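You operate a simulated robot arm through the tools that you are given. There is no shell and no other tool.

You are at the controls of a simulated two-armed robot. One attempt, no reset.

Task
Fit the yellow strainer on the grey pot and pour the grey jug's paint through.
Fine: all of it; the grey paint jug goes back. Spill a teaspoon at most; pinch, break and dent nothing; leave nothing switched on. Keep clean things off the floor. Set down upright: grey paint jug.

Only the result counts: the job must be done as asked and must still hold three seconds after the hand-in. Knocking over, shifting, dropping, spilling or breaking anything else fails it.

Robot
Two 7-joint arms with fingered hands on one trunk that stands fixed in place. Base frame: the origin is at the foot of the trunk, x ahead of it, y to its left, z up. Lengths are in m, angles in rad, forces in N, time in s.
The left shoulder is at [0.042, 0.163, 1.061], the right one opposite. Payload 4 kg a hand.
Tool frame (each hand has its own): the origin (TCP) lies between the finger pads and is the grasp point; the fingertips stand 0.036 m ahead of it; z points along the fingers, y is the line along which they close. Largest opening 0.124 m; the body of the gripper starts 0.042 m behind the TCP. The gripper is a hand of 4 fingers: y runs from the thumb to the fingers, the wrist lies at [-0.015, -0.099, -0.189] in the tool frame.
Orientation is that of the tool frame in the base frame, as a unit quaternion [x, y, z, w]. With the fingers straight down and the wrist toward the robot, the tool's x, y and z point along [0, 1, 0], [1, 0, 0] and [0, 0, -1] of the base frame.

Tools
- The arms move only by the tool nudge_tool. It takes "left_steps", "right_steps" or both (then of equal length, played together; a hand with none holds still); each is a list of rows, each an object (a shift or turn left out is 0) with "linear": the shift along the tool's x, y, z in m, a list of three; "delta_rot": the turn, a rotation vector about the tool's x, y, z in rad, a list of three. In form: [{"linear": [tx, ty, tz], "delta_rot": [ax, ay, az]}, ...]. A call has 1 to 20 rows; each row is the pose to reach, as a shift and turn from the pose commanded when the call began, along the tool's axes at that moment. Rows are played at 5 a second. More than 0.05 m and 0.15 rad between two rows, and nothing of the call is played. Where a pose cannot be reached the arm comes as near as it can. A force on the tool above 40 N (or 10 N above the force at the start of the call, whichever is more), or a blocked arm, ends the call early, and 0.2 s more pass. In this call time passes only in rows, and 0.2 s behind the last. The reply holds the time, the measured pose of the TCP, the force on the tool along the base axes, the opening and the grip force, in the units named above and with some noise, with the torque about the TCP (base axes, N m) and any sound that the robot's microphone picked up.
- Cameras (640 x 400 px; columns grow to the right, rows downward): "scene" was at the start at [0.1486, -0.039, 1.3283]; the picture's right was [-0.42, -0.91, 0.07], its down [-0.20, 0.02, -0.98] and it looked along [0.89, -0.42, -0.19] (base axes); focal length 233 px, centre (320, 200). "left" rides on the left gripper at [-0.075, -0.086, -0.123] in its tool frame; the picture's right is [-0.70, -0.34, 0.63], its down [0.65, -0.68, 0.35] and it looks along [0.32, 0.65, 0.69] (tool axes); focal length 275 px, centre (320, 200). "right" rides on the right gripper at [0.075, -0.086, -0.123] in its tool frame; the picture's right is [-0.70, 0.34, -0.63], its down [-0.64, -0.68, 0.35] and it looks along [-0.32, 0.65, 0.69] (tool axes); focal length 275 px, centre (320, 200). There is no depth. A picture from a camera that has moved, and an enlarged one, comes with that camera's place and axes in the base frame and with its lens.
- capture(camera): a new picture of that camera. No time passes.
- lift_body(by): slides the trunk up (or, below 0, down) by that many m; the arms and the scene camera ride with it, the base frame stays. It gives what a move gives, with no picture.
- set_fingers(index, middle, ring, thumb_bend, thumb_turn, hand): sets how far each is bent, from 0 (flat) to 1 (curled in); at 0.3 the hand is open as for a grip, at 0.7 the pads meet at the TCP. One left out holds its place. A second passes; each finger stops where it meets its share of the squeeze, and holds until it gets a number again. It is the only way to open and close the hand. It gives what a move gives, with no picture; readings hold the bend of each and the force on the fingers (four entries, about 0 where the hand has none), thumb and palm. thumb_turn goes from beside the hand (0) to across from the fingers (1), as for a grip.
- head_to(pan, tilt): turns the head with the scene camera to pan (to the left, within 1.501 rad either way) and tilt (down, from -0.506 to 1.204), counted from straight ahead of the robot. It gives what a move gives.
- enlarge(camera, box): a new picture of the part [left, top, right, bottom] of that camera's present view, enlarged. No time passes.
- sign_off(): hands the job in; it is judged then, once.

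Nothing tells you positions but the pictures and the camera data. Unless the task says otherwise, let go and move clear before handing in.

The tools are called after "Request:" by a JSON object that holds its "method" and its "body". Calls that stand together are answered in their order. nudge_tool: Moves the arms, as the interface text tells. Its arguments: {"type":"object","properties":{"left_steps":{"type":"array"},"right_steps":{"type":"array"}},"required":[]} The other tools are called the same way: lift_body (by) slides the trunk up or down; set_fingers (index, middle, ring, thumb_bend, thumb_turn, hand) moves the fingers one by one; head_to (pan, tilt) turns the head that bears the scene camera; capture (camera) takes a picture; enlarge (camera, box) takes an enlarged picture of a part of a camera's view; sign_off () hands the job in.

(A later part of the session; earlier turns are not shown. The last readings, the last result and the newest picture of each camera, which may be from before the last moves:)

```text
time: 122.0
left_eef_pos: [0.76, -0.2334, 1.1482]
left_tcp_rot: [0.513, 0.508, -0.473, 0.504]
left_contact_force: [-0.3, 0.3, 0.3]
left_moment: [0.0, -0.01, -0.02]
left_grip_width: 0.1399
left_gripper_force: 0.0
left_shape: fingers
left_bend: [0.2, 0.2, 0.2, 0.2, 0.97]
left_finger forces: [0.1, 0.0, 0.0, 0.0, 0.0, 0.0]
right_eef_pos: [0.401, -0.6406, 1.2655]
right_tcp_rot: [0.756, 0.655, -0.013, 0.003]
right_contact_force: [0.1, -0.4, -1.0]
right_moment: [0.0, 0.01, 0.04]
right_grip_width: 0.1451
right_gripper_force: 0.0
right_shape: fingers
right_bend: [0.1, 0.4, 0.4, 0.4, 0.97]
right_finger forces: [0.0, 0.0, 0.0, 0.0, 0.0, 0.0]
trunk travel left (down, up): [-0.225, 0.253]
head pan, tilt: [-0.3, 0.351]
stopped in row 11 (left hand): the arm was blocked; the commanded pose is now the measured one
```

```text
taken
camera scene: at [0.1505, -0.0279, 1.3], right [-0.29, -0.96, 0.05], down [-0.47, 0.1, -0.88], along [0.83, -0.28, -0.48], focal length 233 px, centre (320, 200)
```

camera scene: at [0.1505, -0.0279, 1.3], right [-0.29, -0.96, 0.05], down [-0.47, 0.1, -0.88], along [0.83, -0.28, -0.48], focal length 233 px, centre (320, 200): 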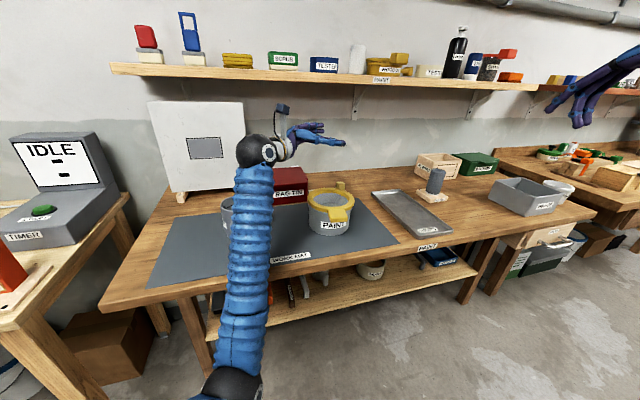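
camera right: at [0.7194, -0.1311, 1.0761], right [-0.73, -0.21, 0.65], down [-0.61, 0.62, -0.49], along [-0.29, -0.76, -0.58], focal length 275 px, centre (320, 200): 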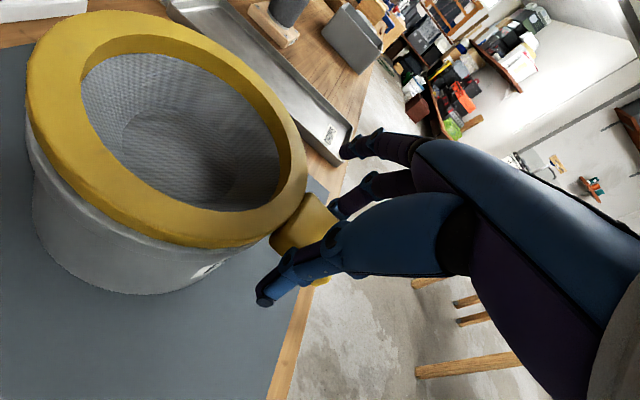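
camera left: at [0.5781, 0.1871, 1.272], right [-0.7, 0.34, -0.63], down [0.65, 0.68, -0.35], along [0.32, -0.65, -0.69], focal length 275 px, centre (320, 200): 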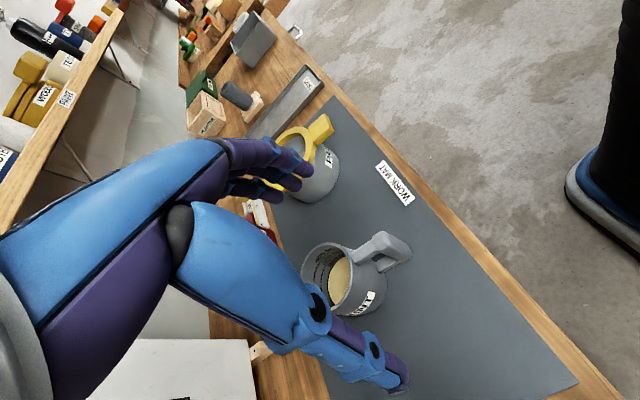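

Close to the goal tilt the forearm is blocked, probably by the bench's front edge since the elbow hangs low. I back off a little and retry with the trunk raised.

Request:
{"method": "nudge_tool", "body": {"left_steps": [{"delta_rot": [0, 0.14, 0]}, {"delta_rot": [0, 0.28, 0]}, {"delta_rot": [0, 0.42, 0]}]}}

Request:
{"method": "lift_body", "body": {"by": 0.2}}

Request:
{"method": "capture", "body": {"camera": "scene"}}

```text
time: 122.8
left_eef_pos: [0.7578, -0.2352, 1.148]
left_tcp_rot: [0.599, 0.603, -0.357, 0.387]
left_contact_force: [0.1, -0.3, 0.4]
left_moment: [0.03, -0.01, 0.01]
left_grip_width: 0.1399
left_gripper_force: 0.0
left_shape: fingers
left_bend: [0.2, 0.2, 0.2, 0.2, 0.97]
left_finger forces: [0.0, 0.0, 0.1, 0.0, 0.0, 0.0]
right_eef_pos: [0.4009, -0.6399, 1.2664]
right_tcp_rot: [0.756, 0.655, -0.013, 0.003]
right_contact_force: [0.3, -0.3, -0.4]
right_moment: [-0.01, 0.02, -0.01]
right_grip_width: 0.1447
right_gripper_force: 0.1
right_shape: fingers
right_bend: [0.1, 0.4, 0.4, 0.4, 0.97]
right_finger forces: [0.0, 0.1, 0.1, 0.0, 0.0, 0.0]
trunk travel left (down, up): [-0.225, 0.253]
head pan, tilt: [-0.3, 0.351]
```

```text
time: 125.0
left_eef_pos: [0.7604, -0.2358, 1.3476]
left_tcp_rot: [0.599, 0.603, -0.357, 0.387]
left_contact_force: [-0.4, 0.7, -1.0]
left_moment: [-0.03, -0.01, -0.01]
left_grip_width: 0.1401
left_gripper_force: 0.0
left_shape: fingers
left_bend: [0.2, 0.2, 0.2, 0.2, 0.97]
left_finger forces: [0.0, 0.0, 0.0, 0.0, 0.0, 0.0]
right_eef_pos: [0.4014, -0.6402, 1.4657]
right_tcp_rot: [0.756, 0.654, -0.014, 0.003]
right_contact_force: [0.7, -0.2, -0.5]
right_moment: [-0.01, 0.02, 0.02]
right_grip_width: 0.1448
right_gripper_force: 0.0
right_shape: fingers
right_bend: [0.1, 0.4, 0.4, 0.4, 0.97]
right_finger forces: [0.0, 0.0, 0.0, 0.0, 0.1, 0.0]
trunk travel left (down, up): [-0.425, 0.053]
head pan, tilt: [-0.3, 0.351]
```

```text
taken
camera scene: at [0.085, -0.0283, 1.5212], right [-0.3, -0.96, 0.0], down [-0.34, 0.1, -0.94], along [0.89, -0.28, -0.35], focal length 233 px, centre (320, 200)
```

scene: 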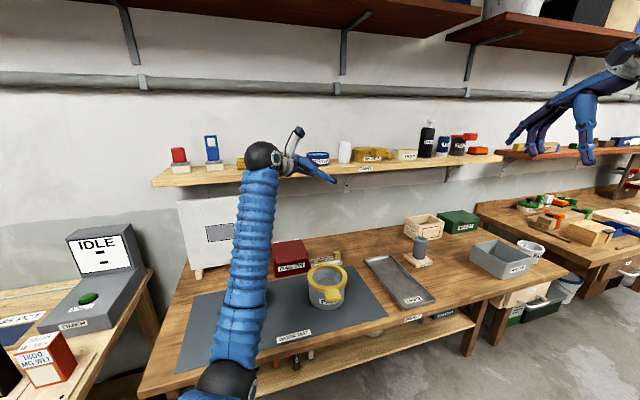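

Request:
{"method": "nudge_tool", "body": {"left_steps": [{"linear": [0.0224, -0.001, 0.0112], "delta_rot": [0, 0, 0]}, {"linear": [0.0559, -0.003, 0.0279], "delta_rot": [0, -0.1, 0]}, {"linear": [0.0895, -0.005, 0.0446], "delta_rot": [0, -0.22, 0]}, {"linear": [0.123, -0.006, 0.0613], "delta_rot": [0, -0.34, 0]}, {"linear": [0.1566, -0.007, 0.0781], "delta_rot": [0, -0.46, 0]}, {"linear": [0.1901, -0.009, 0.0948], "delta_rot": [0, -0.58, 0]}, {"linear": [0.2237, -0.01, 0.1115], "delta_rot": [0, -0.7, 0]}, {"linear": [0.2237, -0.01, 0.1115], "delta_rot": [0, -0.82, 0]}]}}

Request:
{"method": "capture", "body": {"camera": "scene"}}

```text
time: 127.0
left_eef_pos: [0.7862, -0.1923, 1.1042]
left_tcp_rot: [0.432, 0.41, -0.53, 0.603]
left_contact_force: [0.6, 0.4, 0.6]
left_moment: [0.0, 0.02, 0.02]
left_grip_width: 0.1399
left_gripper_force: 0.1
left_shape: fingers
left_bend: [0.2, 0.2, 0.2, 0.2, 0.97]
left_finger forces: [0.0, 0.0, 0.1, 0.0, 0.1, 0.0]
right_eef_pos: [0.4004, -0.6417, 1.4658]
right_tcp_rot: [0.756, 0.655, -0.013, 0.004]
right_contact_force: [0.5, -0.1, 0.0]
right_moment: [0.0, 0.02, 0.0]
right_grip_width: 0.1451
right_gripper_force: 0.1
right_shape: fingers
right_bend: [0.1, 0.4, 0.4, 0.4, 0.97]
right_finger forces: [0.1, 0.0, 0.0, 0.0, 0.0, 0.0]
trunk travel left (down, up): [-0.425, 0.053]
head pan, tilt: [-0.3, 0.351]
stopped in row 8 (left hand): the arm was blocked; the commanded pose is now the measured one
```

```text
taken
camera scene: at [0.0841, -0.0279, 1.5214], right [-0.3, -0.96, 0.0], down [-0.34, 0.1, -0.94], along [0.89, -0.28, -0.35], focal length 233 px, centre (320, 200)
```

scene: 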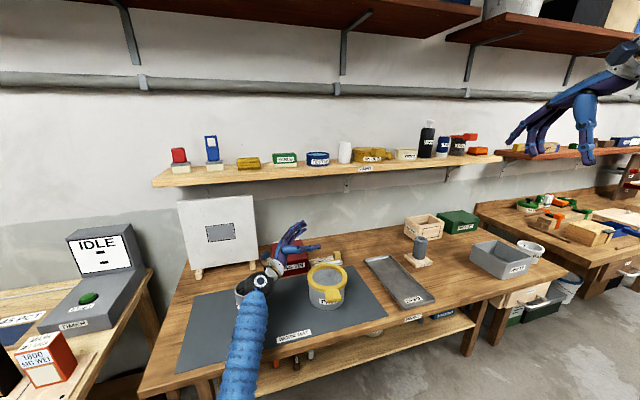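

Request:
{"method": "enlarge", "body": {"camera": "scene", "box": [200, 220, 360, 360]}}

Request:
{"method": "capture", "body": {"camera": "left"}}

```text
2.86 times, centred on (280, 290) of scene
camera zoom: at [0.0841, -0.0279, 1.5214], right [-0.3, -0.96, 0.0], down [-0.34, 0.1, -0.94], along [0.89, -0.28, -0.35], focal length 667 px, centre (434, -57)
```

zoom: 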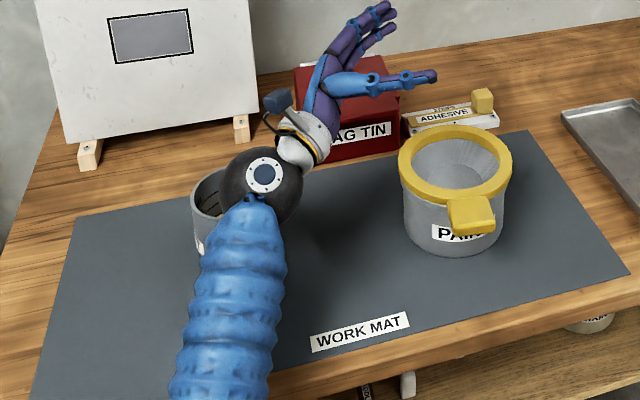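

```text
taken
camera left: at [0.6898, -0.0599, 1.1316], right [-0.38, -0.43, 0.82], down [-0.6, -0.56, -0.57], along [0.7, -0.71, -0.04], focal length 275 px, centre (320, 200)
```

left: 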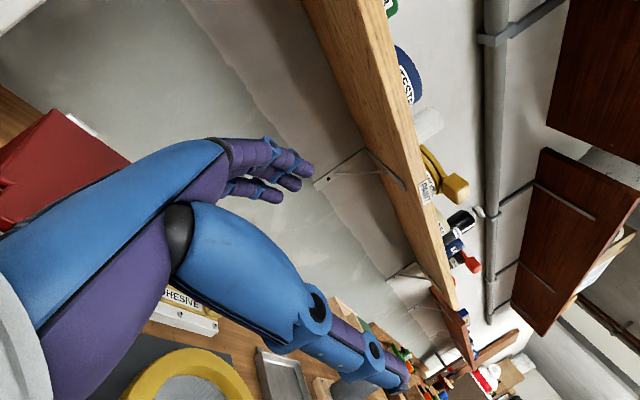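

Orientation reached ~105° but the position drifted. I back off to 60° tilt at a slightly higher spot over the pot and then step the tilt slowly to find the true limit.

Request:
{"method": "nudge_tool", "body": {"left_steps": [{"linear": [-0.0017, -0.0065, 0.0171], "delta_rot": [0.0127, 0.1359, -0.0135]}, {"linear": [-0.0034, -0.013, 0.0343], "delta_rot": [0.0253, 0.2718, -0.027]}, {"linear": [-0.0051, -0.0196, 0.0514], "delta_rot": [0.038, 0.4077, -0.0405]}, {"linear": [-0.0067, -0.0261, 0.0685], "delta_rot": [0.0507, 0.5436, -0.0539]}, {"linear": [-0.0084, -0.0326, 0.0857], "delta_rot": [0.0633, 0.6795, -0.0674]}, {"linear": [-0.0101, -0.0391, 0.1028], "delta_rot": [0.076, 0.8154, -0.0809]}]}}

Request:
{"method": "nudge_tool", "body": {"left_steps": [{"linear": [0.004, 0, -0.002], "delta_rot": [0, -0.1, 0]}, {"linear": [0.008, 0, -0.004], "delta_rot": [0, -0.2, 0]}, {"linear": [0.012, 0, -0.006], "delta_rot": [0, -0.3, 0]}, {"linear": [0.016, 0, -0.008], "delta_rot": [0, -0.4, 0]}]}}

Request:
{"method": "enlarge", "body": {"camera": "scene", "box": [160, 180, 380, 400]}}

```text
time: 128.3
left_eef_pos: [0.7489, -0.2931, 1.1409]
left_tcp_rot: [0.612, 0.612, -0.353, 0.354]
left_contact_force: [0.1, -0.3, -0.1]
left_moment: [-0.02, 0.03, 0.0]
left_grip_width: 0.1399
left_gripper_force: 0.0
left_shape: fingers
left_bend: [0.2, 0.2, 0.2, 0.2, 0.97]
left_finger forces: [0.0, 0.0, 0.0, 0.1, 0.0, 0.1]
right_eef_pos: [0.4, -0.6417, 1.4652]
right_tcp_rot: [0.756, 0.655, -0.014, 0.004]
right_contact_force: [0.8, 0.2, -0.1]
right_moment: [0.02, -0.01, -0.01]
right_grip_width: 0.1449
right_gripper_force: 0.0
right_shape: fingers
right_bend: [0.1, 0.4, 0.4, 0.4, 0.97]
right_finger forces: [0.0, 0.0, 0.0, 0.0, 0.1, 0.0]
trunk travel left (down, up): [-0.425, 0.053]
head pan, tilt: [-0.3, 0.351]
```

```text
time: 129.6
left_eef_pos: [0.7785, -0.2365, 1.1312]
left_tcp_rot: [0.539, 0.547, -0.432, 0.473]
left_contact_force: [-0.3, -1.0, -1.3]
left_moment: [0.0, 0.01, 0.0]
left_grip_width: 0.1402
left_gripper_force: 0.0
left_shape: fingers
left_bend: [0.2, 0.2, 0.2, 0.2, 0.97]
left_finger forces: [0.1, 0.0, 0.0, 0.0, 0.1, 0.0]
right_eef_pos: [0.4008, -0.6419, 1.4652]
right_tcp_rot: [0.756, 0.655, -0.014, 0.002]
right_contact_force: [0.2, -1.0, 1.3]
right_moment: [0.02, 0.0, 0.02]
right_grip_width: 0.145
right_gripper_force: 0.0
right_shape: fingers
right_bend: [0.1, 0.4, 0.4, 0.4, 0.97]
right_finger forces: [0.1, 0.0, 0.0, 0.0, 0.0, 0.0]
trunk travel left (down, up): [-0.425, 0.053]
head pan, tilt: [-0.3, 0.351]
stopped in row 4 (left hand): the arm was blocked; the commanded pose is now the measured one
```

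```text
1.82 times, centred on (270, 290) of scene
camera zoom: at [0.0848, -0.0283, 1.5213], right [-0.3, -0.96, 0.0], down [-0.34, 0.1, -0.94], along [0.89, -0.28, -0.35], focal length 424 px, centre (411, 36)
```

zoom: 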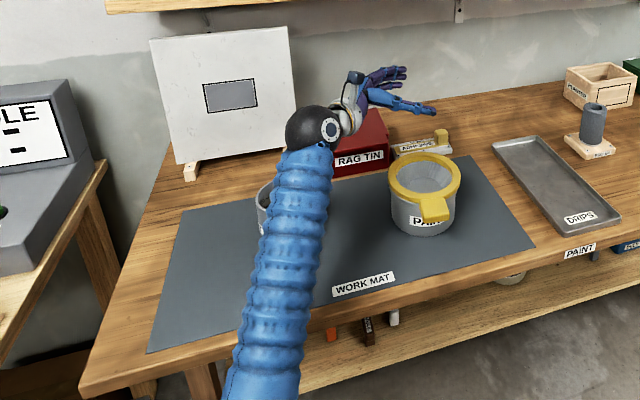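

Request:
{"method": "nudge_tool", "body": {"left_steps": [{"linear": [-0.0006, -0.0037, 0.0027], "delta_rot": [0.0065, -0.0008, -0.0036]}, {"linear": [-0.0013, -0.0074, 0.0054], "delta_rot": [0.0129, -0.0017, -0.0072]}, {"linear": [-0.0019, -0.0111, 0.0081], "delta_rot": [0.0194, -0.0026, -0.0108]}, {"linear": [-0.0026, -0.0148, 0.0108], "delta_rot": [0.0258, -0.0034, -0.0144]}, {"linear": [-0.0032, -0.0184, 0.0135], "delta_rot": [0.0323, -0.0043, -0.018]}, {"linear": [-0.0038, -0.0221, 0.0162], "delta_rot": [0.0387, -0.0051, -0.0216]}, {"linear": [-0.0045, -0.0258, 0.0189], "delta_rot": [0.0452, -0.006, -0.0252]}, {"linear": [-0.0051, -0.0295, 0.0216], "delta_rot": [0.0516, -0.0068, -0.0288]}, {"linear": [-0.0051, -0.0295, 0.0216], "delta_rot": [0.0516, -0.0068, -0.0288]}]}}

```text
time: 131.6
left_eef_pos: [0.7589, -0.2467, 1.1365]
left_tcp_rot: [0.548, 0.543, -0.441, 0.458]
left_contact_force: [0.0, 0.0, 0.2]
left_moment: [-0.04, -0.02, -0.01]
left_grip_width: 0.1399
left_gripper_force: 0.0
left_shape: fingers
left_bend: [0.2, 0.2, 0.2, 0.2, 0.97]
left_finger forces: [0.0, 0.0, 0.0, 0.0, 0.1, 0.1]
right_eef_pos: [0.4006, -0.6414, 1.4653]
right_tcp_rot: [0.756, 0.655, -0.013, 0.003]
right_contact_force: [-0.1, 0.1, -0.7]
right_moment: [0.0, 0.04, 0.0]
right_grip_width: 0.1451
right_gripper_force: 0.1
right_shape: fingers
right_bend: [0.1, 0.4, 0.4, 0.4, 0.97]
right_finger forces: [0.1, 0.0, 0.1, 0.1, 0.1, 0.0]
trunk travel left (down, up): [-0.425, 0.053]
head pan, tilt: [-0.3, 0.351]
```

Request:
{"method": "nudge_tool", "body": {"left_steps": [{"linear": [0, 0, 0]}, {"linear": [0, 0, 0]}, {"linear": [0, 0, 0]}, {"linear": [0, 0, 0]}]}}

Request:
{"method": "head_to", "body": {"pan": 0.1, "tilt": 0.9}}

Request:
{"method": "capture", "body": {"camera": "scene"}}

```text
time: 132.6
left_eef_pos: [0.7585, -0.2466, 1.131]
left_tcp_rot: [0.547, 0.545, -0.442, 0.456]
left_contact_force: [0.2, 0.1, -0.9]
left_moment: [-0.02, 0.03, 0.0]
left_grip_width: 0.1401
left_gripper_force: 0.0
left_shape: fingers
left_bend: [0.2, 0.2, 0.2, 0.2, 0.97]
left_finger forces: [0.0, 0.0, 0.0, 0.0, 0.0, 0.0]
right_eef_pos: [0.4006, -0.6403, 1.4663]
right_tcp_rot: [0.755, 0.655, -0.014, 0.002]
right_contact_force: [0.0, 0.8, -0.5]
right_moment: [-0.04, 0.01, 0.0]
right_grip_width: 0.145
right_gripper_force: 0.1
right_shape: fingers
right_bend: [0.1, 0.4, 0.4, 0.4, 0.97]
right_finger forces: [0.0, 0.0, 0.1, 0.1, 0.0, 0.0]
trunk travel left (down, up): [-0.425, 0.053]
head pan, tilt: [-0.3, 0.351]
```

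```text
time: 133.5
left_eef_pos: [0.7589, -0.2457, 1.1286]
left_tcp_rot: [0.547, 0.546, -0.442, 0.455]
left_contact_force: [-0.4, -0.6, -0.7]
left_moment: [0.02, 0.04, 0.0]
left_grip_width: 0.1401
left_gripper_force: 0.1
left_shape: fingers
left_bend: [0.2, 0.2, 0.2, 0.2, 0.97]
left_finger forces: [0.0, 0.0, 0.0, 0.0, 0.0, 0.0]
right_eef_pos: [0.4008, -0.6395, 1.4654]
right_tcp_rot: [0.756, 0.655, -0.013, 0.003]
right_contact_force: [0.3, -0.1, 0.4]
right_moment: [0.03, 0.0, 0.0]
right_grip_width: 0.1451
right_gripper_force: 0.1
right_shape: fingers
right_bend: [0.1, 0.4, 0.4, 0.4, 0.97]
right_finger forces: [0.0, 0.1, 0.1, 0.0, 0.0, 0.0]
trunk travel left (down, up): [-0.425, 0.053]
head pan, tilt: [0.099, 0.901]
```

```text
taken
camera scene: at [0.0707, 0.0069, 1.4739], right [0.1, -1.0, 0.0], down [-0.78, -0.08, -0.62], along [0.61, 0.06, -0.79], focal length 233 px, centre (320, 200)
```

scene: 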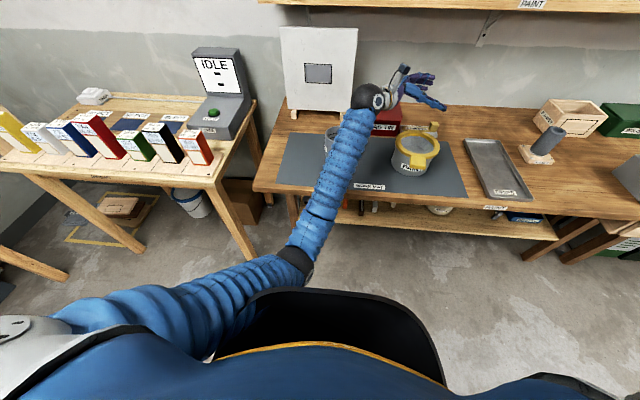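

The view shows the elbow tucked against the robot's own chest - that's the blockage. A slightly different pour direction (yaw about -20°) should move the wrist outward and free the elbow; I test that.

Request:
{"method": "nudge_tool", "body": {"left_steps": [{"linear": [-0.0005, -0.0018, 0.0028], "delta_rot": [0.069, 0, 0.0122]}, {"linear": [-0.001, -0.0036, 0.0055], "delta_rot": [0.138, 0, 0.0244]}, {"linear": [-0.0014, -0.0054, 0.0083], "delta_rot": [0.207, 0, 0.0366]}, {"linear": [-0.0019, -0.0072, 0.011], "delta_rot": [0.276, 0, 0.0488]}, {"linear": [-0.0024, -0.009, 0.0138], "delta_rot": [0.345, 0, 0.061]}, {"linear": [-0.0024, -0.009, 0.0138], "delta_rot": [0.345, 0, 0.061]}]}}

Request:
{"method": "capture", "body": {"camera": "scene"}}

```text
time: 134.9
left_eef_pos: [0.7393, -0.2774, 1.1314]
left_tcp_rot: [0.628, 0.435, -0.53, 0.369]
left_contact_force: [0.7, 0.1, 0.0]
left_moment: [-0.03, 0.03, 0.03]
left_grip_width: 0.1398
left_gripper_force: 0.0
left_shape: fingers
left_bend: [0.2, 0.2, 0.2, 0.2, 0.97]
left_finger forces: [0.1, 0.1, 0.0, 0.1, 0.0, 0.0]
right_eef_pos: [0.4003, -0.6404, 1.4659]
right_tcp_rot: [0.756, 0.655, -0.013, 0.003]
right_contact_force: [0.0, -0.8, 0.5]
right_moment: [0.0, 0.02, -0.03]
right_grip_width: 0.1451
right_gripper_force: 0.1
right_shape: fingers
right_bend: [0.1, 0.4, 0.4, 0.4, 0.97]
right_finger forces: [0.0, 0.0, 0.0, 0.1, 0.0, 0.0]
trunk travel left (down, up): [-0.425, 0.053]
head pan, tilt: [0.099, 0.901]
```

```text
taken
camera scene: at [0.0705, 0.007, 1.4738], right [0.1, -1.0, 0.0], down [-0.78, -0.08, -0.62], along [0.61, 0.06, -0.79], focal length 233 px, centre (320, 200)
```

scene: 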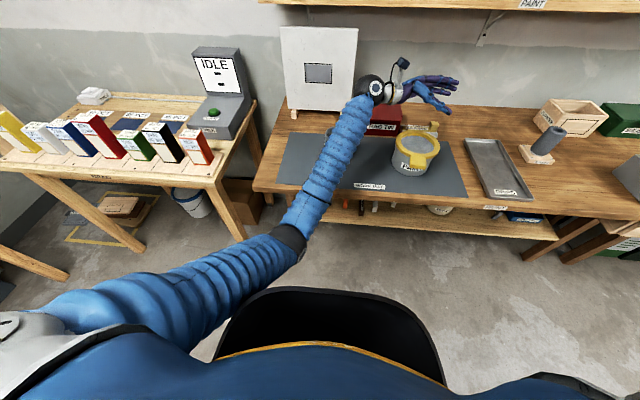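

That freed the elbow. Now continue the tilt toward 105° in small steps.

Request:
{"method": "nudge_tool", "body": {"left_steps": [{"linear": [0.0016, -0.0001, -0.002], "delta_rot": [0, -0.055, 0]}, {"linear": [0.0032, -0.0001, -0.004], "delta_rot": [0, -0.11, 0]}, {"linear": [0.0048, -0.0002, -0.006], "delta_rot": [0, -0.165, 0]}, {"linear": [0.0065, -0.0002, -0.008], "delta_rot": [0, -0.22, 0]}, {"linear": [0.0081, -0.0003, -0.01], "delta_rot": [0, -0.275, 0]}, {"linear": [0.0097, -0.0003, -0.0121], "delta_rot": [0, -0.33, 0]}, {"linear": [0.0113, -0.0004, -0.0141], "delta_rot": [0, -0.385, 0]}, {"linear": [0.0129, -0.0004, -0.0161], "delta_rot": [0, -0.44, 0]}]}}

Request:
{"method": "capture", "body": {"camera": "scene"}}

```text
time: 136.7
left_eef_pos: [0.7527, -0.2482, 1.1222]
left_tcp_rot: [-0.501, -0.349, 0.647, -0.457]
left_contact_force: [-0.1, 1.0, 0.6]
left_moment: [0.02, 0.01, -0.02]
left_grip_width: 0.1398
left_gripper_force: 0.0
left_shape: fingers
left_bend: [0.2, 0.2, 0.2, 0.2, 0.97]
left_finger forces: [0.0, 0.0, 0.1, 0.0, 0.0, 0.0]
right_eef_pos: [0.4013, -0.6408, 1.4642]
right_tcp_rot: [0.756, 0.655, -0.013, 0.003]
right_contact_force: [0.0, 1.1, -0.3]
right_moment: [-0.02, 0.03, -0.03]
right_grip_width: 0.1453
right_gripper_force: 0.1
right_shape: fingers
right_bend: [0.1, 0.4, 0.4, 0.4, 0.97]
right_finger forces: [0.0, 0.0, 0.0, 0.1, 0.0, 0.0]
trunk travel left (down, up): [-0.425, 0.053]
head pan, tilt: [0.099, 0.901]
```

```text
taken
camera scene: at [0.0709, 0.0073, 1.4738], right [0.1, -1.0, 0.0], down [-0.78, -0.08, -0.61], along [0.61, 0.06, -0.79], focal length 233 px, centre (320, 200)
```

scene: 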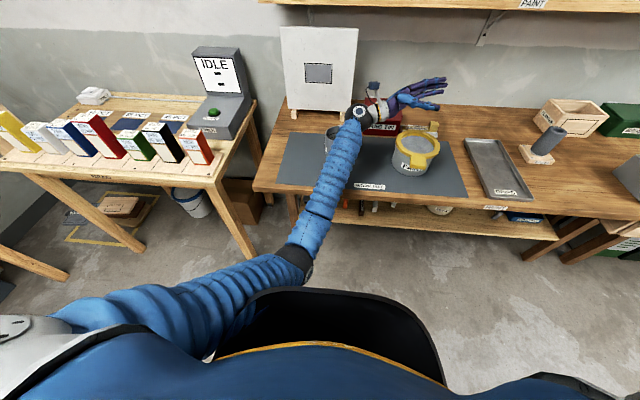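

Good: ~105° reached, though the elbow is again near the chest. I test a bit more yaw for extra margin.

Request:
{"method": "nudge_tool", "body": {"left_steps": [{"linear": [0.003, 0, 0], "delta_rot": [0.0632, 0, -0.017]}, {"linear": [0.006, 0, 0], "delta_rot": [0.1265, 0, -0.034]}, {"linear": [0.008, 0, 0], "delta_rot": [0.19, 0, -0.051]}, {"linear": [0.01, 0, 0], "delta_rot": [0.253, 0, -0.068]}, {"linear": [0.01, 0, 0], "delta_rot": [0.253, 0, -0.068]}]}}

Request:
{"method": "capture", "body": {"camera": "scene"}}

```text
time: 137.9
left_eef_pos: [0.7425, -0.2635, 1.1142]
left_tcp_rot: [-0.539, -0.274, 0.707, -0.366]
left_contact_force: [0.3, -0.3, 0.6]
left_moment: [0.02, -0.01, -0.02]
left_grip_width: 0.1399
left_gripper_force: 0.0
left_shape: fingers
left_bend: [0.2, 0.2, 0.2, 0.2, 0.97]
left_finger forces: [0.0, 0.0, 0.1, 0.0, 0.0, 0.0]
right_eef_pos: [0.3986, -0.6424, 1.4664]
right_tcp_rot: [0.755, 0.656, -0.013, 0.003]
right_contact_force: [0.1, 0.1, -0.2]
right_moment: [0.04, 0.01, -0.02]
right_grip_width: 0.1449
right_gripper_force: 0.0
right_shape: fingers
right_bend: [0.1, 0.4, 0.4, 0.4, 0.97]
right_finger forces: [0.0, 0.1, 0.0, 0.0, 0.0, 0.1]
trunk travel left (down, up): [-0.425, 0.053]
head pan, tilt: [0.099, 0.901]
```

```text
taken
camera scene: at [0.0691, 0.0065, 1.4739], right [0.1, -1.0, 0.0], down [-0.78, -0.08, -0.62], along [0.61, 0.06, -0.79], focal length 233 px, centre (320, 200)
```

scene: 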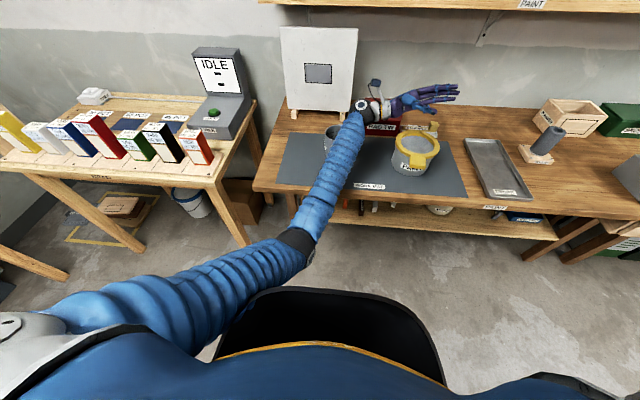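

Request:
{"method": "nudge_tool", "body": {"left_steps": [{"linear": [0, 0, 0], "delta_rot": [0, -0.06, 0]}, {"linear": [0, 0, 0], "delta_rot": [0, -0.12, 0]}, {"linear": [0, 0, 0], "delta_rot": [0, -0.18, 0]}, {"linear": [0, 0, 0], "delta_rot": [0, -0.18, 0]}]}}

```text
time: 138.9
left_eef_pos: [0.7494, -0.2458, 1.1166]
left_tcp_rot: [-0.485, -0.252, 0.74, -0.392]
left_contact_force: [-0.8, -0.4, 0.2]
left_moment: [-0.01, 0.01, 0.03]
left_grip_width: 0.1399
left_gripper_force: 0.1
left_shape: fingers
left_bend: [0.2, 0.2, 0.2, 0.2, 0.97]
left_finger forces: [0.0, 0.1, 0.1, 0.1, 0.0, 0.0]
right_eef_pos: [0.3943, -0.6425, 1.4672]
right_tcp_rot: [0.756, 0.655, -0.011, 0.005]
right_contact_force: [-0.2, 0.5, -0.2]
right_moment: [0.0, -0.01, 0.0]
right_grip_width: 0.1452
right_gripper_force: 0.1
right_shape: fingers
right_bend: [0.1, 0.4, 0.4, 0.4, 0.97]
right_finger forces: [0.0, 0.0, 0.0, 0.0, 0.0, 0.0]
trunk travel left (down, up): [-0.425, 0.053]
head pan, tilt: [0.099, 0.901]
```

About 110° of tilt is available at a yaw near 55°, which is enough to empty the jug. I go back to fingers-down and over to the jug to measure it for the top grasp.

Request:
{"method": "nudge_tool", "body": {"left_steps": [{"linear": [-0.0017, 0.0011, 0.0032], "delta_rot": [0.0023, 0.1418, 0.0007]}, {"linear": [-0.0034, 0.0023, 0.0063], "delta_rot": [0.0045, 0.2836, 0.0015]}, {"linear": [-0.0052, 0.0034, 0.0095], "delta_rot": [0.0068, 0.4254, 0.0022]}, {"linear": [-0.0069, 0.0046, 0.0126], "delta_rot": [0.009, 0.5671, 0.0029]}, {"linear": [-0.0086, 0.0057, 0.0158], "delta_rot": [0.0113, 0.7089, 0.0036]}, {"linear": [-0.0103, 0.0069, 0.0189], "delta_rot": [0.0135, 0.8507, 0.0044]}, {"linear": [-0.012, 0.008, 0.022], "delta_rot": [0.0158, 0.9925, 0.0051]}, {"linear": [-0.0138, 0.0091, 0.0252], "delta_rot": [0.018, 1.1343, 0.0058]}, {"linear": [-0.0155, 0.0103, 0.0284], "delta_rot": [0.0203, 1.2761, 0.0066]}, {"linear": [-0.0172, 0.0114, 0.0315], "delta_rot": [0.0225, 1.4179, 0.0073]}, {"linear": [-0.0189, 0.0126, 0.0347], "delta_rot": [0.0248, 1.5596, 0.008]}, {"linear": [-0.0207, 0.0137, 0.0378], "delta_rot": [0.027, 1.7014, 0.0087]}, {"linear": [-0.0224, 0.0149, 0.041], "delta_rot": [0.0293, 1.8432, 0.0095]}, {"linear": [-0.0241, 0.016, 0.0441], "delta_rot": [0.0315, 1.985, 0.0102]}]}}

Request:
{"method": "head_to", "body": {"pan": -0.1, "tilt": 0.7}}

Request:
{"method": "capture", "body": {"camera": "scene"}}

Request:
{"method": "capture", "body": {"camera": "left"}}

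```text
time: 141.9
left_eef_pos: [0.7386, -0.2952, 1.1521]
left_tcp_rot: [0.895, 0.446, -0.016, 0.007]
left_contact_force: [-0.4, 0.7, -0.6]
left_moment: [0.0, -0.01, 0.01]
left_grip_width: 0.1401
left_gripper_force: 0.1
left_shape: fingers
left_bend: [0.2, 0.2, 0.2, 0.2, 0.97]
left_finger forces: [0.0, 0.0, 0.0, 0.0, 0.0, 0.0]
right_eef_pos: [0.3998, -0.6408, 1.4653]
right_tcp_rot: [0.756, 0.655, -0.012, 0.003]
right_contact_force: [0.1, 0.6, 0.0]
right_moment: [-0.01, -0.02, -0.02]
right_grip_width: 0.1451
right_gripper_force: 0.0
right_shape: fingers
right_bend: [0.1, 0.4, 0.4, 0.4, 0.97]
right_finger forces: [0.0, 0.0, 0.0, 0.1, 0.0, 0.0]
trunk travel left (down, up): [-0.425, 0.053]
head pan, tilt: [0.099, 0.901]
```

```text
time: 142.7
left_eef_pos: [0.7393, -0.2944, 1.1518]
left_tcp_rot: [0.895, 0.446, -0.018, 0.007]
left_contact_force: [-0.6, 0.4, -0.5]
left_moment: [0.01, 0.02, 0.01]
left_grip_width: 0.1401
left_gripper_force: 0.1
left_shape: fingers
left_bend: [0.2, 0.2, 0.2, 0.2, 0.97]
left_finger forces: [0.0, 0.1, 0.0, 0.1, 0.0, 0.1]
right_eef_pos: [0.4013, -0.6399, 1.4651]
right_tcp_rot: [0.756, 0.655, -0.012, 0.003]
right_contact_force: [-0.1, -0.1, 0.0]
right_moment: [-0.04, -0.03, -0.01]
right_grip_width: 0.1448
right_gripper_force: 0.1
right_shape: fingers
right_bend: [0.1, 0.4, 0.4, 0.4, 0.97]
right_finger forces: [0.1, 0.0, 0.1, 0.0, 0.0, 0.1]
trunk travel left (down, up): [-0.425, 0.053]
head pan, tilt: [-0.099, 0.7]
```

```text
taken
camera scene: at [0.0804, -0.0087, 1.4898], right [-0.1, -1.0, 0.0], down [-0.65, 0.06, -0.76], along [0.76, -0.08, -0.65], focal length 233 px, centre (320, 200)
```

scene: 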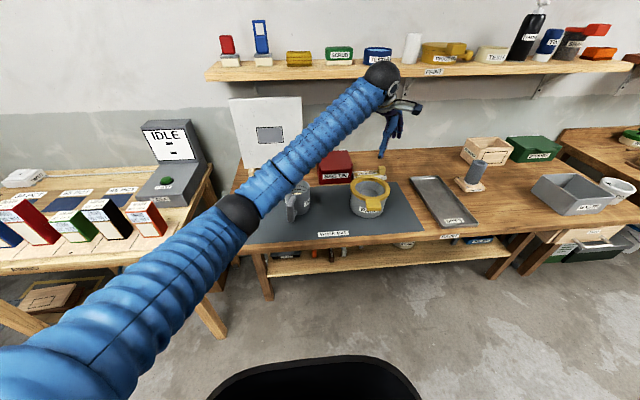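

```text
taken
camera left: at [0.6302, -0.2997, 1.2762], right [-0.7, -0.37, -0.61], down [-0.17, 0.91, -0.37], along [0.69, -0.16, -0.7], focal length 275 px, centre (320, 200)
```

left: 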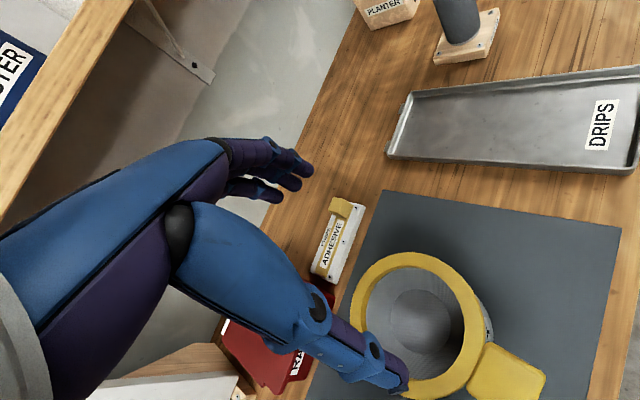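

Request:
{"method": "nudge_tool", "body": {"left_steps": [{"linear": [0.0273, -0.0161, 0.005], "delta_rot": [0.0015, 0.0035, 0.0924]}, {"linear": [0.0547, -0.0322, 0.01], "delta_rot": [0.0029, 0.007, 0.1848]}, {"linear": [0.082, -0.0482, 0.015], "delta_rot": [0.0044, 0.0106, 0.2772]}, {"linear": [0.1094, -0.0643, 0.02], "delta_rot": [0.0058, 0.0141, 0.3696]}, {"linear": [0.1367, -0.0804, 0.025], "delta_rot": [0.0073, 0.0176, 0.462]}, {"linear": [0.164, -0.0965, 0.03], "delta_rot": [0.0087, 0.0211, 0.5544]}, {"linear": [0.1914, -0.1126, 0.035], "delta_rot": [0.0102, 0.0246, 0.6468]}, {"linear": [0.2187, -0.1286, 0.04], "delta_rot": [0.0116, 0.0282, 0.7392]}, {"linear": [0.2461, -0.1447, 0.045], "delta_rot": [0.0131, 0.0317, 0.8316]}, {"linear": [0.2734, -0.1608, 0.05], "delta_rot": [0.0145, 0.0352, 0.924]}]}}

Request:
{"method": "capture", "body": {"camera": "left"}}

Request:
{"method": "capture", "body": {"camera": "scene"}}

```text
time: 144.8
left_eef_pos: [0.7762, 0.0203, 1.0931]
left_tcp_rot: [1.0, -0.002, 0.0, 0.002]
left_contact_force: [-0.2, -0.2, 0.1]
left_moment: [0.03, 0.01, 0.0]
left_grip_width: 0.14
left_gripper_force: 0.0
left_shape: fingers
left_bend: [0.2, 0.2, 0.2, 0.2, 0.97]
left_finger forces: [0.0, 0.0, 0.0, 0.0, 0.1, 0.1]
right_eef_pos: [0.4007, -0.6407, 1.4664]
right_tcp_rot: [0.755, 0.655, -0.013, 0.003]
right_contact_force: [-0.7, -0.5, 1.0]
right_moment: [0.01, -0.02, -0.03]
right_grip_width: 0.1448
right_gripper_force: 0.1
right_shape: fingers
right_bend: [0.1, 0.4, 0.4, 0.4, 0.97]
right_finger forces: [0.1, 0.0, 0.0, 0.0, 0.0, 0.1]
trunk travel left (down, up): [-0.425, 0.053]
head pan, tilt: [-0.099, 0.7]
```

```text
taken
camera left: at [0.7027, 0.1068, 1.2137], right [-0.7, 0.34, -0.63], down [0.65, 0.68, -0.35], along [0.32, -0.65, -0.69], focal length 275 px, centre (320, 200)
```

left: 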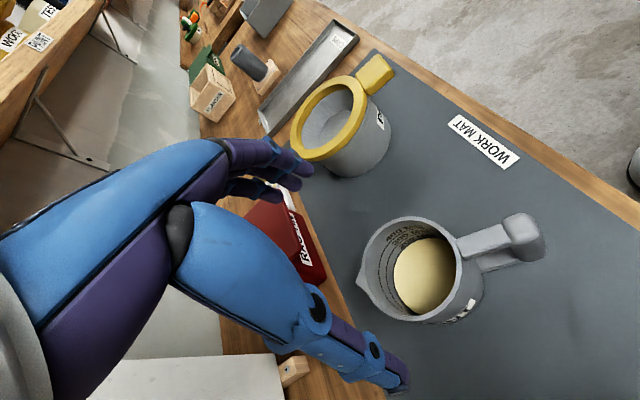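

```text
taken
camera scene: at [0.0805, -0.0081, 1.4899], right [-0.1, -0.99, 0.0], down [-0.65, 0.06, -0.76], along [0.76, -0.08, -0.65], focal length 233 px, centre (320, 200)
```

scene: 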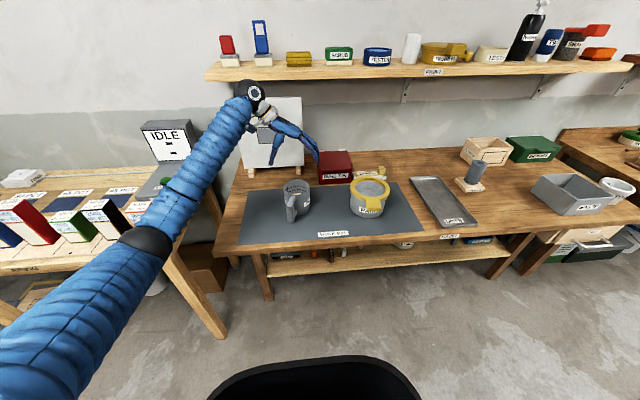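

Request:
{"method": "enlarge", "body": {"camera": "left", "box": [340, 200, 560, 340]}}

Request:
{"method": "enlarge", "body": {"camera": "scene", "box": [240, 150, 400, 250]}}

```text
2.86 times, centred on (450, 270) of left
camera zoom: at [0.7027, 0.1068, 1.2137], right [-0.7, 0.34, -0.63], down [0.65, 0.68, -0.35], along [0.32, -0.65, -0.69], focal length 786 px, centre (-51, 0)
```

zoom: 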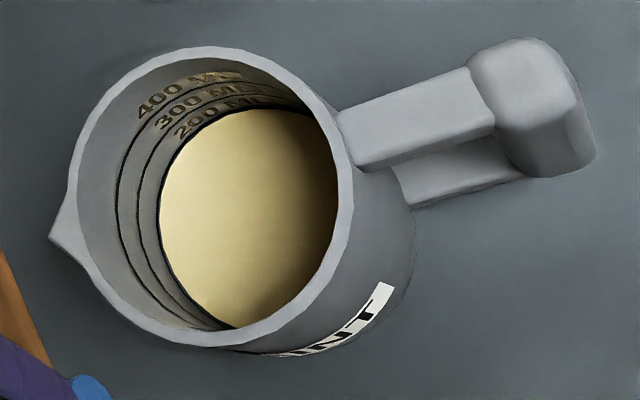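

```text
4.00 times, centred on (320, 200) of scene
camera zoom: at [0.0805, -0.0081, 1.4899], right [-0.1, -0.99, 0.0], down [-0.65, 0.06, -0.76], along [0.76, -0.08, -0.65], focal length 934 px, centre (320, 200)
```

zoom: 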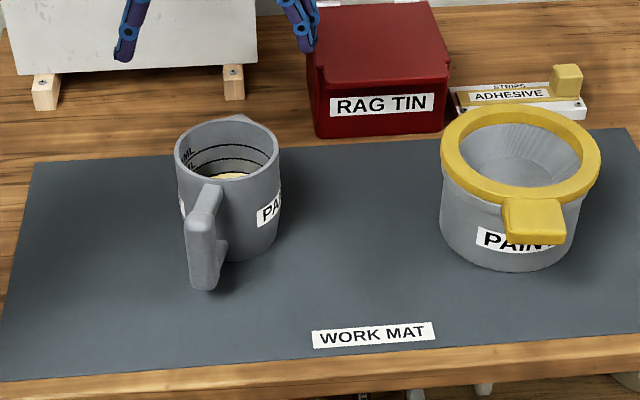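

The jug now reads: centre ≈ (0.769, 0.007), radius ≈ 0.0485, rim z ≈ 0.965, spout direction ≈ -16°; paint sits just under the 200 mL line and nothing has spilled. I align the open hand over it and descend part way.

Request:
{"method": "nudge_tool", "body": {"left_steps": [{"linear": [-0.005, 0.0036, 0.018], "delta_rot": [0, 0, 0.07]}, {"linear": [-0.01, 0.0072, 0.036], "delta_rot": [0, 0, 0.14]}, {"linear": [-0.0149, 0.0108, 0.055], "delta_rot": [0, 0, 0.21]}, {"linear": [-0.0149, 0.0108, 0.07], "delta_rot": [0, 0, 0.28]}]}}

Request:
{"method": "capture", "body": {"camera": "left"}}

Request:
{"method": "enlarge", "body": {"camera": "scene", "box": [240, 120, 360, 230]}}

```text
time: 145.8
left_eef_pos: [0.7594, 0.0084, 1.0238]
left_tcp_rot: [0.99, -0.14, 0.0, 0.001]
left_contact_force: [-0.5, 0.7, -0.1]
left_moment: [0.0, 0.0, -0.02]
left_grip_width: 0.1401
left_gripper_force: 0.1
left_shape: fingers
left_bend: [0.2, 0.2, 0.2, 0.2, 0.97]
left_finger forces: [0.0, 0.0, 0.0, 0.0, 0.1, 0.0]
right_eef_pos: [0.4018, -0.6396, 1.4658]
right_tcp_rot: [0.756, 0.655, -0.015, 0.002]
right_contact_force: [0.2, 0.5, -0.4]
right_moment: [0.01, 0.02, -0.03]
right_grip_width: 0.1451
right_gripper_force: 0.1
right_shape: fingers
right_bend: [0.1, 0.4, 0.4, 0.4, 0.97]
right_finger forces: [0.0, 0.0, 0.0, 0.0, 0.0, 0.1]
trunk travel left (down, up): [-0.425, 0.053]
head pan, tilt: [-0.099, 0.7]
```

```text
taken
camera left: at [0.7132, 0.1115, 1.1446], right [-0.58, 0.51, -0.63], down [0.81, 0.48, -0.35], along [0.12, -0.71, -0.69], focal length 275 px, centre (320, 200)
```

left: 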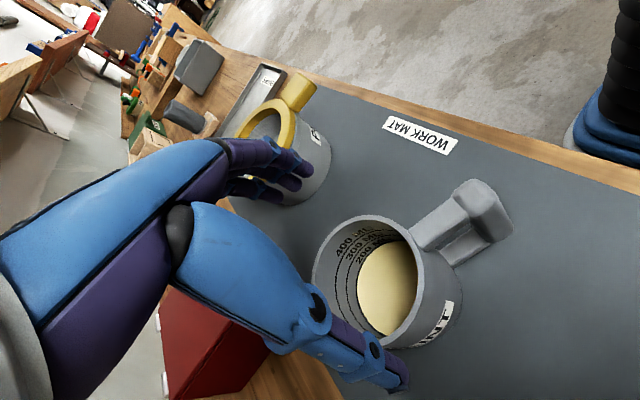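

```text
3.64 times, centred on (300, 175) of scene
camera zoom: at [0.0806, -0.0088, 1.4899], right [-0.1, -0.99, 0.0], down [-0.65, 0.06, -0.76], along [0.76, -0.08, -0.65], focal length 849 px, centre (393, 291)
```

zoom: 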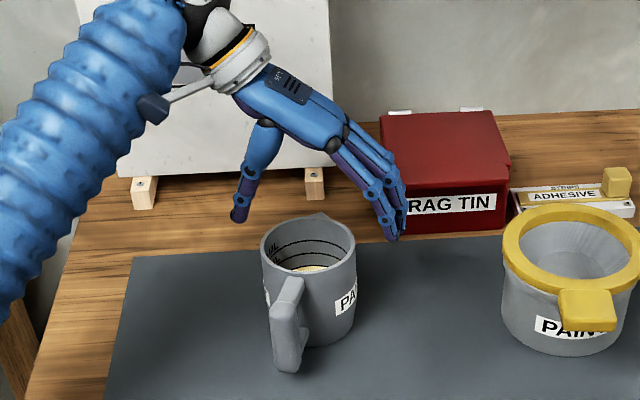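

Request:
{"method": "enlarge", "body": {"camera": "left", "box": [290, 200, 470, 370]}}

```text
2.35 times, centred on (380, 285) of left
camera zoom: at [0.7132, 0.1115, 1.1446], right [-0.58, 0.51, -0.63], down [0.81, 0.48, -0.35], along [0.12, -0.71, -0.69], focal length 648 px, centre (179, 0)
```

zoom: 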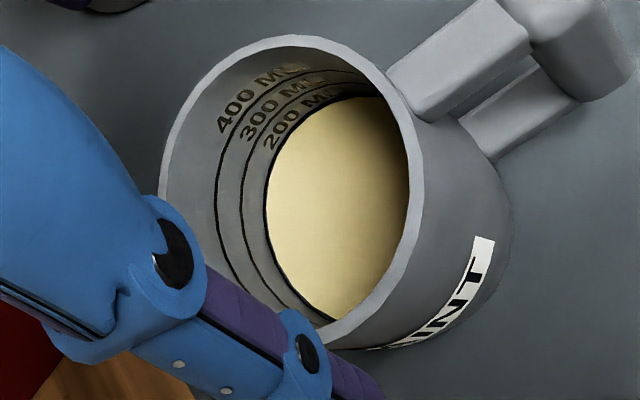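

The jug axis sits right under the hand (8 mm toward the spout, as planned). Descending to straddle the jug body.

Request:
{"method": "nudge_tool", "body": {"left_steps": [{"linear": [0, 0, 0.015]}, {"linear": [0, 0, 0.03]}, {"linear": [0, 0, 0.045]}, {"linear": [0, 0, 0.06]}]}}

Request:
{"method": "capture", "body": {"camera": "left"}}

Request:
{"method": "enlarge", "body": {"camera": "scene", "box": [240, 120, 360, 230]}}

```text
time: 146.8
left_eef_pos: [0.7612, 0.0075, 0.9642]
left_tcp_rot: [0.99, -0.139, 0.0, 0.001]
left_contact_force: [0.5, 0.3, -0.3]
left_moment: [0.01, -0.02, 0.01]
left_grip_width: 0.1398
left_gripper_force: 0.1
left_shape: fingers
left_bend: [0.2, 0.2, 0.2, 0.2, 0.97]
left_finger forces: [0.0, 0.0, 0.0, 0.0, 0.1, 0.0]
right_eef_pos: [0.4009, -0.6406, 1.4651]
right_tcp_rot: [0.756, 0.655, -0.014, 0.003]
right_contact_force: [-0.3, -0.1, 1.3]
right_moment: [0.0, -0.01, -0.03]
right_grip_width: 0.1448
right_gripper_force: 0.1
right_shape: fingers
right_bend: [0.1, 0.4, 0.4, 0.4, 0.97]
right_finger forces: [0.0, 0.0, 0.1, 0.0, 0.0, 0.0]
trunk travel left (down, up): [-0.425, 0.053]
head pan, tilt: [-0.099, 0.7]
```

```text
taken
camera left: at [0.7131, 0.111, 1.0846], right [-0.58, 0.51, -0.63], down [0.81, 0.48, -0.35], along [0.12, -0.71, -0.69], focal length 275 px, centre (320, 200)
```

left: 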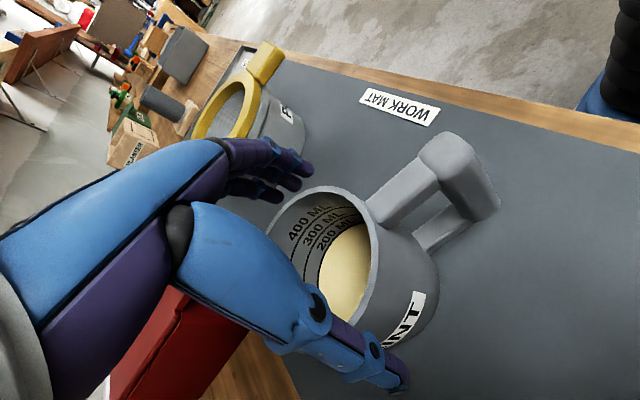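

```text
3.64 times, centred on (300, 175) of scene
camera zoom: at [0.0805, -0.0087, 1.4899], right [-0.1, -0.99, 0.0], down [-0.65, 0.06, -0.76], along [0.76, -0.08, -0.65], focal length 849 px, centre (393, 291)
```

zoom: 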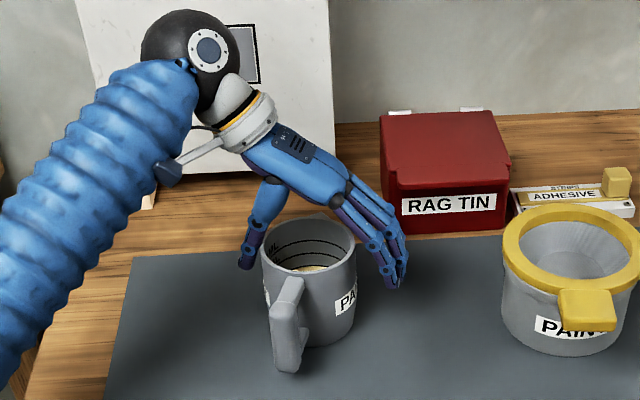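

Request:
{"method": "nudge_tool", "body": {"left_steps": [{"linear": [0, 0, 0.007]}, {"linear": [0, 0, 0.014]}]}}

Request:
{"method": "set_fingers", "body": {"hand": "left", "index": 0.3, "middle": 0.3, "ring": 0.3, "thumb_bend": 0.3}}

Request:
{"method": "enlarge", "body": {"camera": "left", "box": [210, 120, 450, 400]}}

Request:
{"method": "enlarge", "body": {"camera": "scene", "box": [250, 130, 350, 220]}}

```text
time: 147.4
left_eef_pos: [0.76, 0.009, 0.9504]
left_tcp_rot: [0.99, -0.139, 0.0, 0.001]
left_contact_force: [-0.2, 3.1, 6.2]
left_moment: [0.2, -0.06, 0.05]
left_grip_width: 0.1405
left_gripper_force: 2.9
left_shape: fingers
left_bend: [0.2, 0.2, 0.2, 0.2, 0.97]
left_finger forces: [0.0, 0.0, 0.1, 0.0, 5.8, 0.1]
right_eef_pos: [0.4013, -0.6406, 1.4671]
right_tcp_rot: [0.756, 0.655, -0.013, 0.004]
right_contact_force: [0.2, 0.1, -0.6]
right_moment: [-0.01, -0.02, 0.02]
right_grip_width: 0.1449
right_gripper_force: 0.0
right_shape: fingers
right_bend: [0.1, 0.4, 0.4, 0.4, 0.97]
right_finger forces: [0.0, 0.1, 0.1, 0.0, 0.0, 0.1]
trunk travel left (down, up): [-0.425, 0.053]
head pan, tilt: [-0.099, 0.7]
```

```text
time: 148.4
left_eef_pos: [0.7588, 0.0084, 0.9496]
left_tcp_rot: [0.99, -0.14, 0.001, 0.001]
left_contact_force: [0.4, 4.3, 4.9]
left_moment: [0.17, -0.09, 0.06]
left_grip_width: 0.1266
left_gripper_force: 3.1
left_shape: fingers
left_bend: [0.3, 0.3, 0.3, 0.29, 0.97]
left_finger forces: [0.1, 0.0, 0.0, 0.1, 6.1, 0.1]
right_eef_pos: [0.401, -0.6402, 1.4658]
right_tcp_rot: [0.755, 0.655, -0.013, 0.004]
right_contact_force: [-0.2, 0.3, -0.4]
right_moment: [-0.01, -0.02, 0.02]
right_grip_width: 0.145
right_gripper_force: 0.1
right_shape: fingers
right_bend: [0.1, 0.4, 0.4, 0.4, 0.97]
right_finger forces: [0.0, 0.0, 0.0, 0.0, 0.0, 0.1]
trunk travel left (down, up): [-0.425, 0.053]
head pan, tilt: [-0.099, 0.7]
```

```text
1.43 times, centred on (330, 260) of left
camera zoom: at [0.7119, 0.1116, 1.0707], right [-0.58, 0.51, -0.64], down [0.81, 0.48, -0.35], along [0.12, -0.71, -0.69], focal length 393 px, centre (306, 114)
```

zoom: 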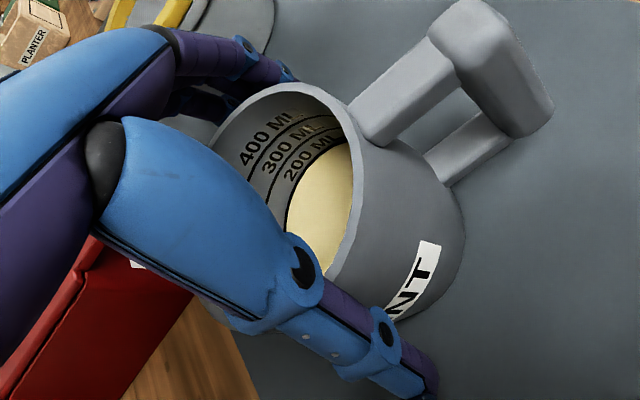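

```text
4.44 times, centred on (300, 175) of scene
camera zoom: at [0.0798, -0.0085, 1.4899], right [-0.1, -0.99, 0.0], down [-0.65, 0.06, -0.76], along [0.76, -0.08, -0.65], focal length 1038 px, centre (409, 311)
```

zoom: 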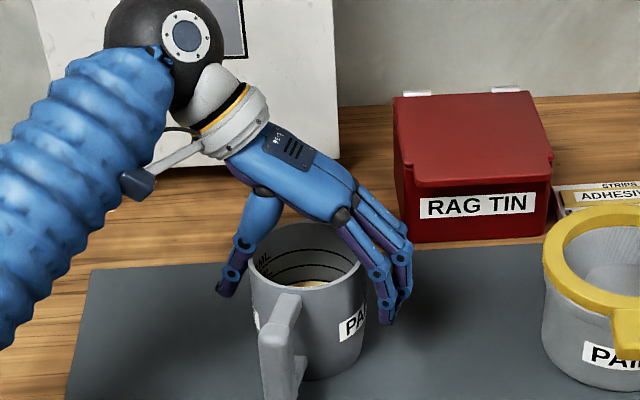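

The thumb's base is touching the rim (about 6 N), so this is too deep; I raise 8 mm before closing.

Request:
{"method": "nudge_tool", "body": {"left_steps": [{"linear": [0, 0, -0.004]}, {"linear": [0, 0, -0.009]}]}}

Request:
{"method": "enlarge", "body": {"camera": "left", "box": [210, 120, 450, 400]}}

```text
time: 149.1
left_eef_pos: [0.7587, 0.0078, 0.9592]
left_tcp_rot: [0.99, -0.14, 0.0, 0.002]
left_contact_force: [-0.4, 0.3, 0.4]
left_moment: [-0.01, -0.02, 0.0]
left_grip_width: 0.1235
left_gripper_force: 0.0
left_shape: fingers
left_bend: [0.3, 0.3, 0.3, 0.3, 0.98]
left_finger forces: [0.1, 0.1, 0.0, 0.1, 0.0, 0.0]
right_eef_pos: [0.4005, -0.6418, 1.4661]
right_tcp_rot: [0.756, 0.654, -0.013, 0.004]
right_contact_force: [0.6, -0.6, 0.6]
right_moment: [0.02, -0.02, -0.01]
right_grip_width: 0.145
right_gripper_force: 0.2
right_shape: fingers
right_bend: [0.1, 0.4, 0.4, 0.4, 0.97]
right_finger forces: [0.1, 0.1, 0.1, 0.1, 0.0, 0.1]
trunk travel left (down, up): [-0.425, 0.053]
head pan, tilt: [-0.099, 0.7]
```

```text
1.43 times, centred on (330, 260) of left
camera zoom: at [0.712, 0.1105, 1.0796], right [-0.58, 0.51, -0.64], down [0.81, 0.48, -0.35], along [0.12, -0.71, -0.69], focal length 393 px, centre (306, 114)
```

zoom: 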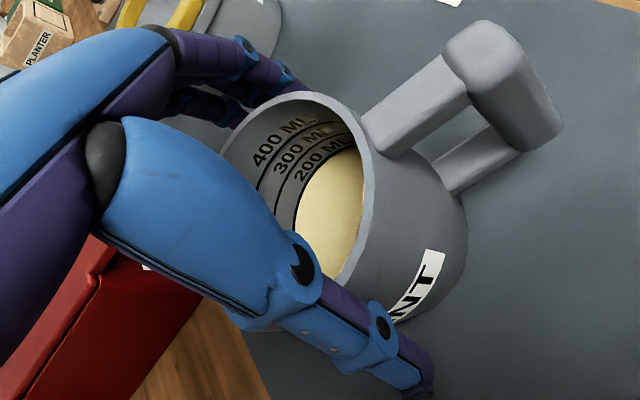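

Request:
{"method": "set_fingers", "body": {"hand": "left", "index": 0.36, "middle": 0.36, "ring": 0.36, "thumb_bend": 0.36}}

Request:
{"method": "set_fingers", "body": {"hand": "left", "index": 0.39, "middle": 0.39, "ring": 0.39, "thumb_bend": 0.39}}

Request:
{"method": "enlarge", "body": {"camera": "left", "box": [210, 120, 450, 400]}}

```text
time: 150.1
left_eef_pos: [0.7587, 0.0084, 0.9582]
left_tcp_rot: [0.99, -0.139, 0.0, 0.001]
left_contact_force: [1.4, 1.8, 1.2]
left_moment: [0.09, 0.0, -0.02]
left_grip_width: 0.1076
left_gripper_force: 0.8
left_shape: fingers
left_bend: [0.36, 0.36, 0.36, 0.36, 0.98]
left_finger forces: [0.0, 0.0, 0.2, 0.1, 2.6, 0.0]
right_eef_pos: [0.4012, -0.6415, 1.4662]
right_tcp_rot: [0.756, 0.654, -0.015, 0.002]
right_contact_force: [-0.1, 0.3, 0.6]
right_moment: [0.05, 0.0, 0.01]
right_grip_width: 0.1452
right_gripper_force: 0.1
right_shape: fingers
right_bend: [0.1, 0.4, 0.4, 0.4, 0.97]
right_finger forces: [0.0, 0.1, 0.0, 0.0, 0.1, 0.1]
trunk travel left (down, up): [-0.425, 0.053]
head pan, tilt: [-0.099, 0.7]
```

```text
time: 151.1
left_eef_pos: [0.7593, 0.0079, 0.9588]
left_tcp_rot: [0.99, -0.139, -0.001, 0.001]
left_contact_force: [1.6, 3.3, 3.9]
left_moment: [0.01, 0.0, -0.05]
left_grip_width: 0.0998
left_gripper_force: 2.9
left_shape: fingers
left_bend: [0.39, 0.38, 0.39, 0.38, 0.98]
left_finger forces: [0.0, 0.7, 0.0, 0.1, 4.6, 0.0]
right_eef_pos: [0.4002, -0.6412, 1.4667]
right_tcp_rot: [0.756, 0.654, -0.014, 0.005]
right_contact_force: [-0.4, 0.1, 0.4]
right_moment: [0.01, -0.03, 0.0]
right_grip_width: 0.1451
right_gripper_force: 0.0
right_shape: fingers
right_bend: [0.1, 0.4, 0.4, 0.4, 0.97]
right_finger forces: [0.0, 0.0, 0.0, 0.0, 0.0, 0.0]
trunk travel left (down, up): [-0.425, 0.053]
head pan, tilt: [-0.099, 0.7]
```

```text
1.43 times, centred on (330, 260) of left
camera zoom: at [0.7121, 0.1111, 1.0798], right [-0.58, 0.51, -0.64], down [0.81, 0.48, -0.35], along [0.12, -0.71, -0.69], focal length 393 px, centre (306, 114)
```

zoom: 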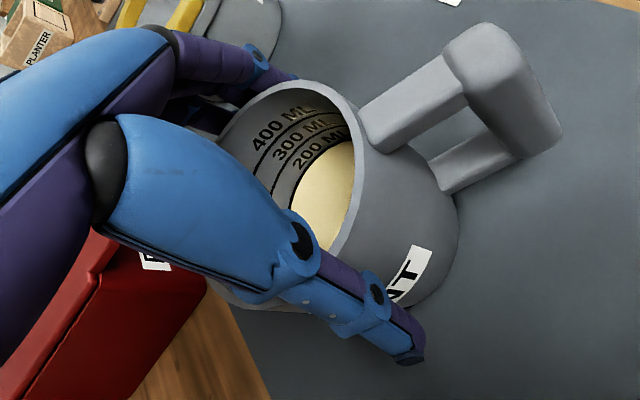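

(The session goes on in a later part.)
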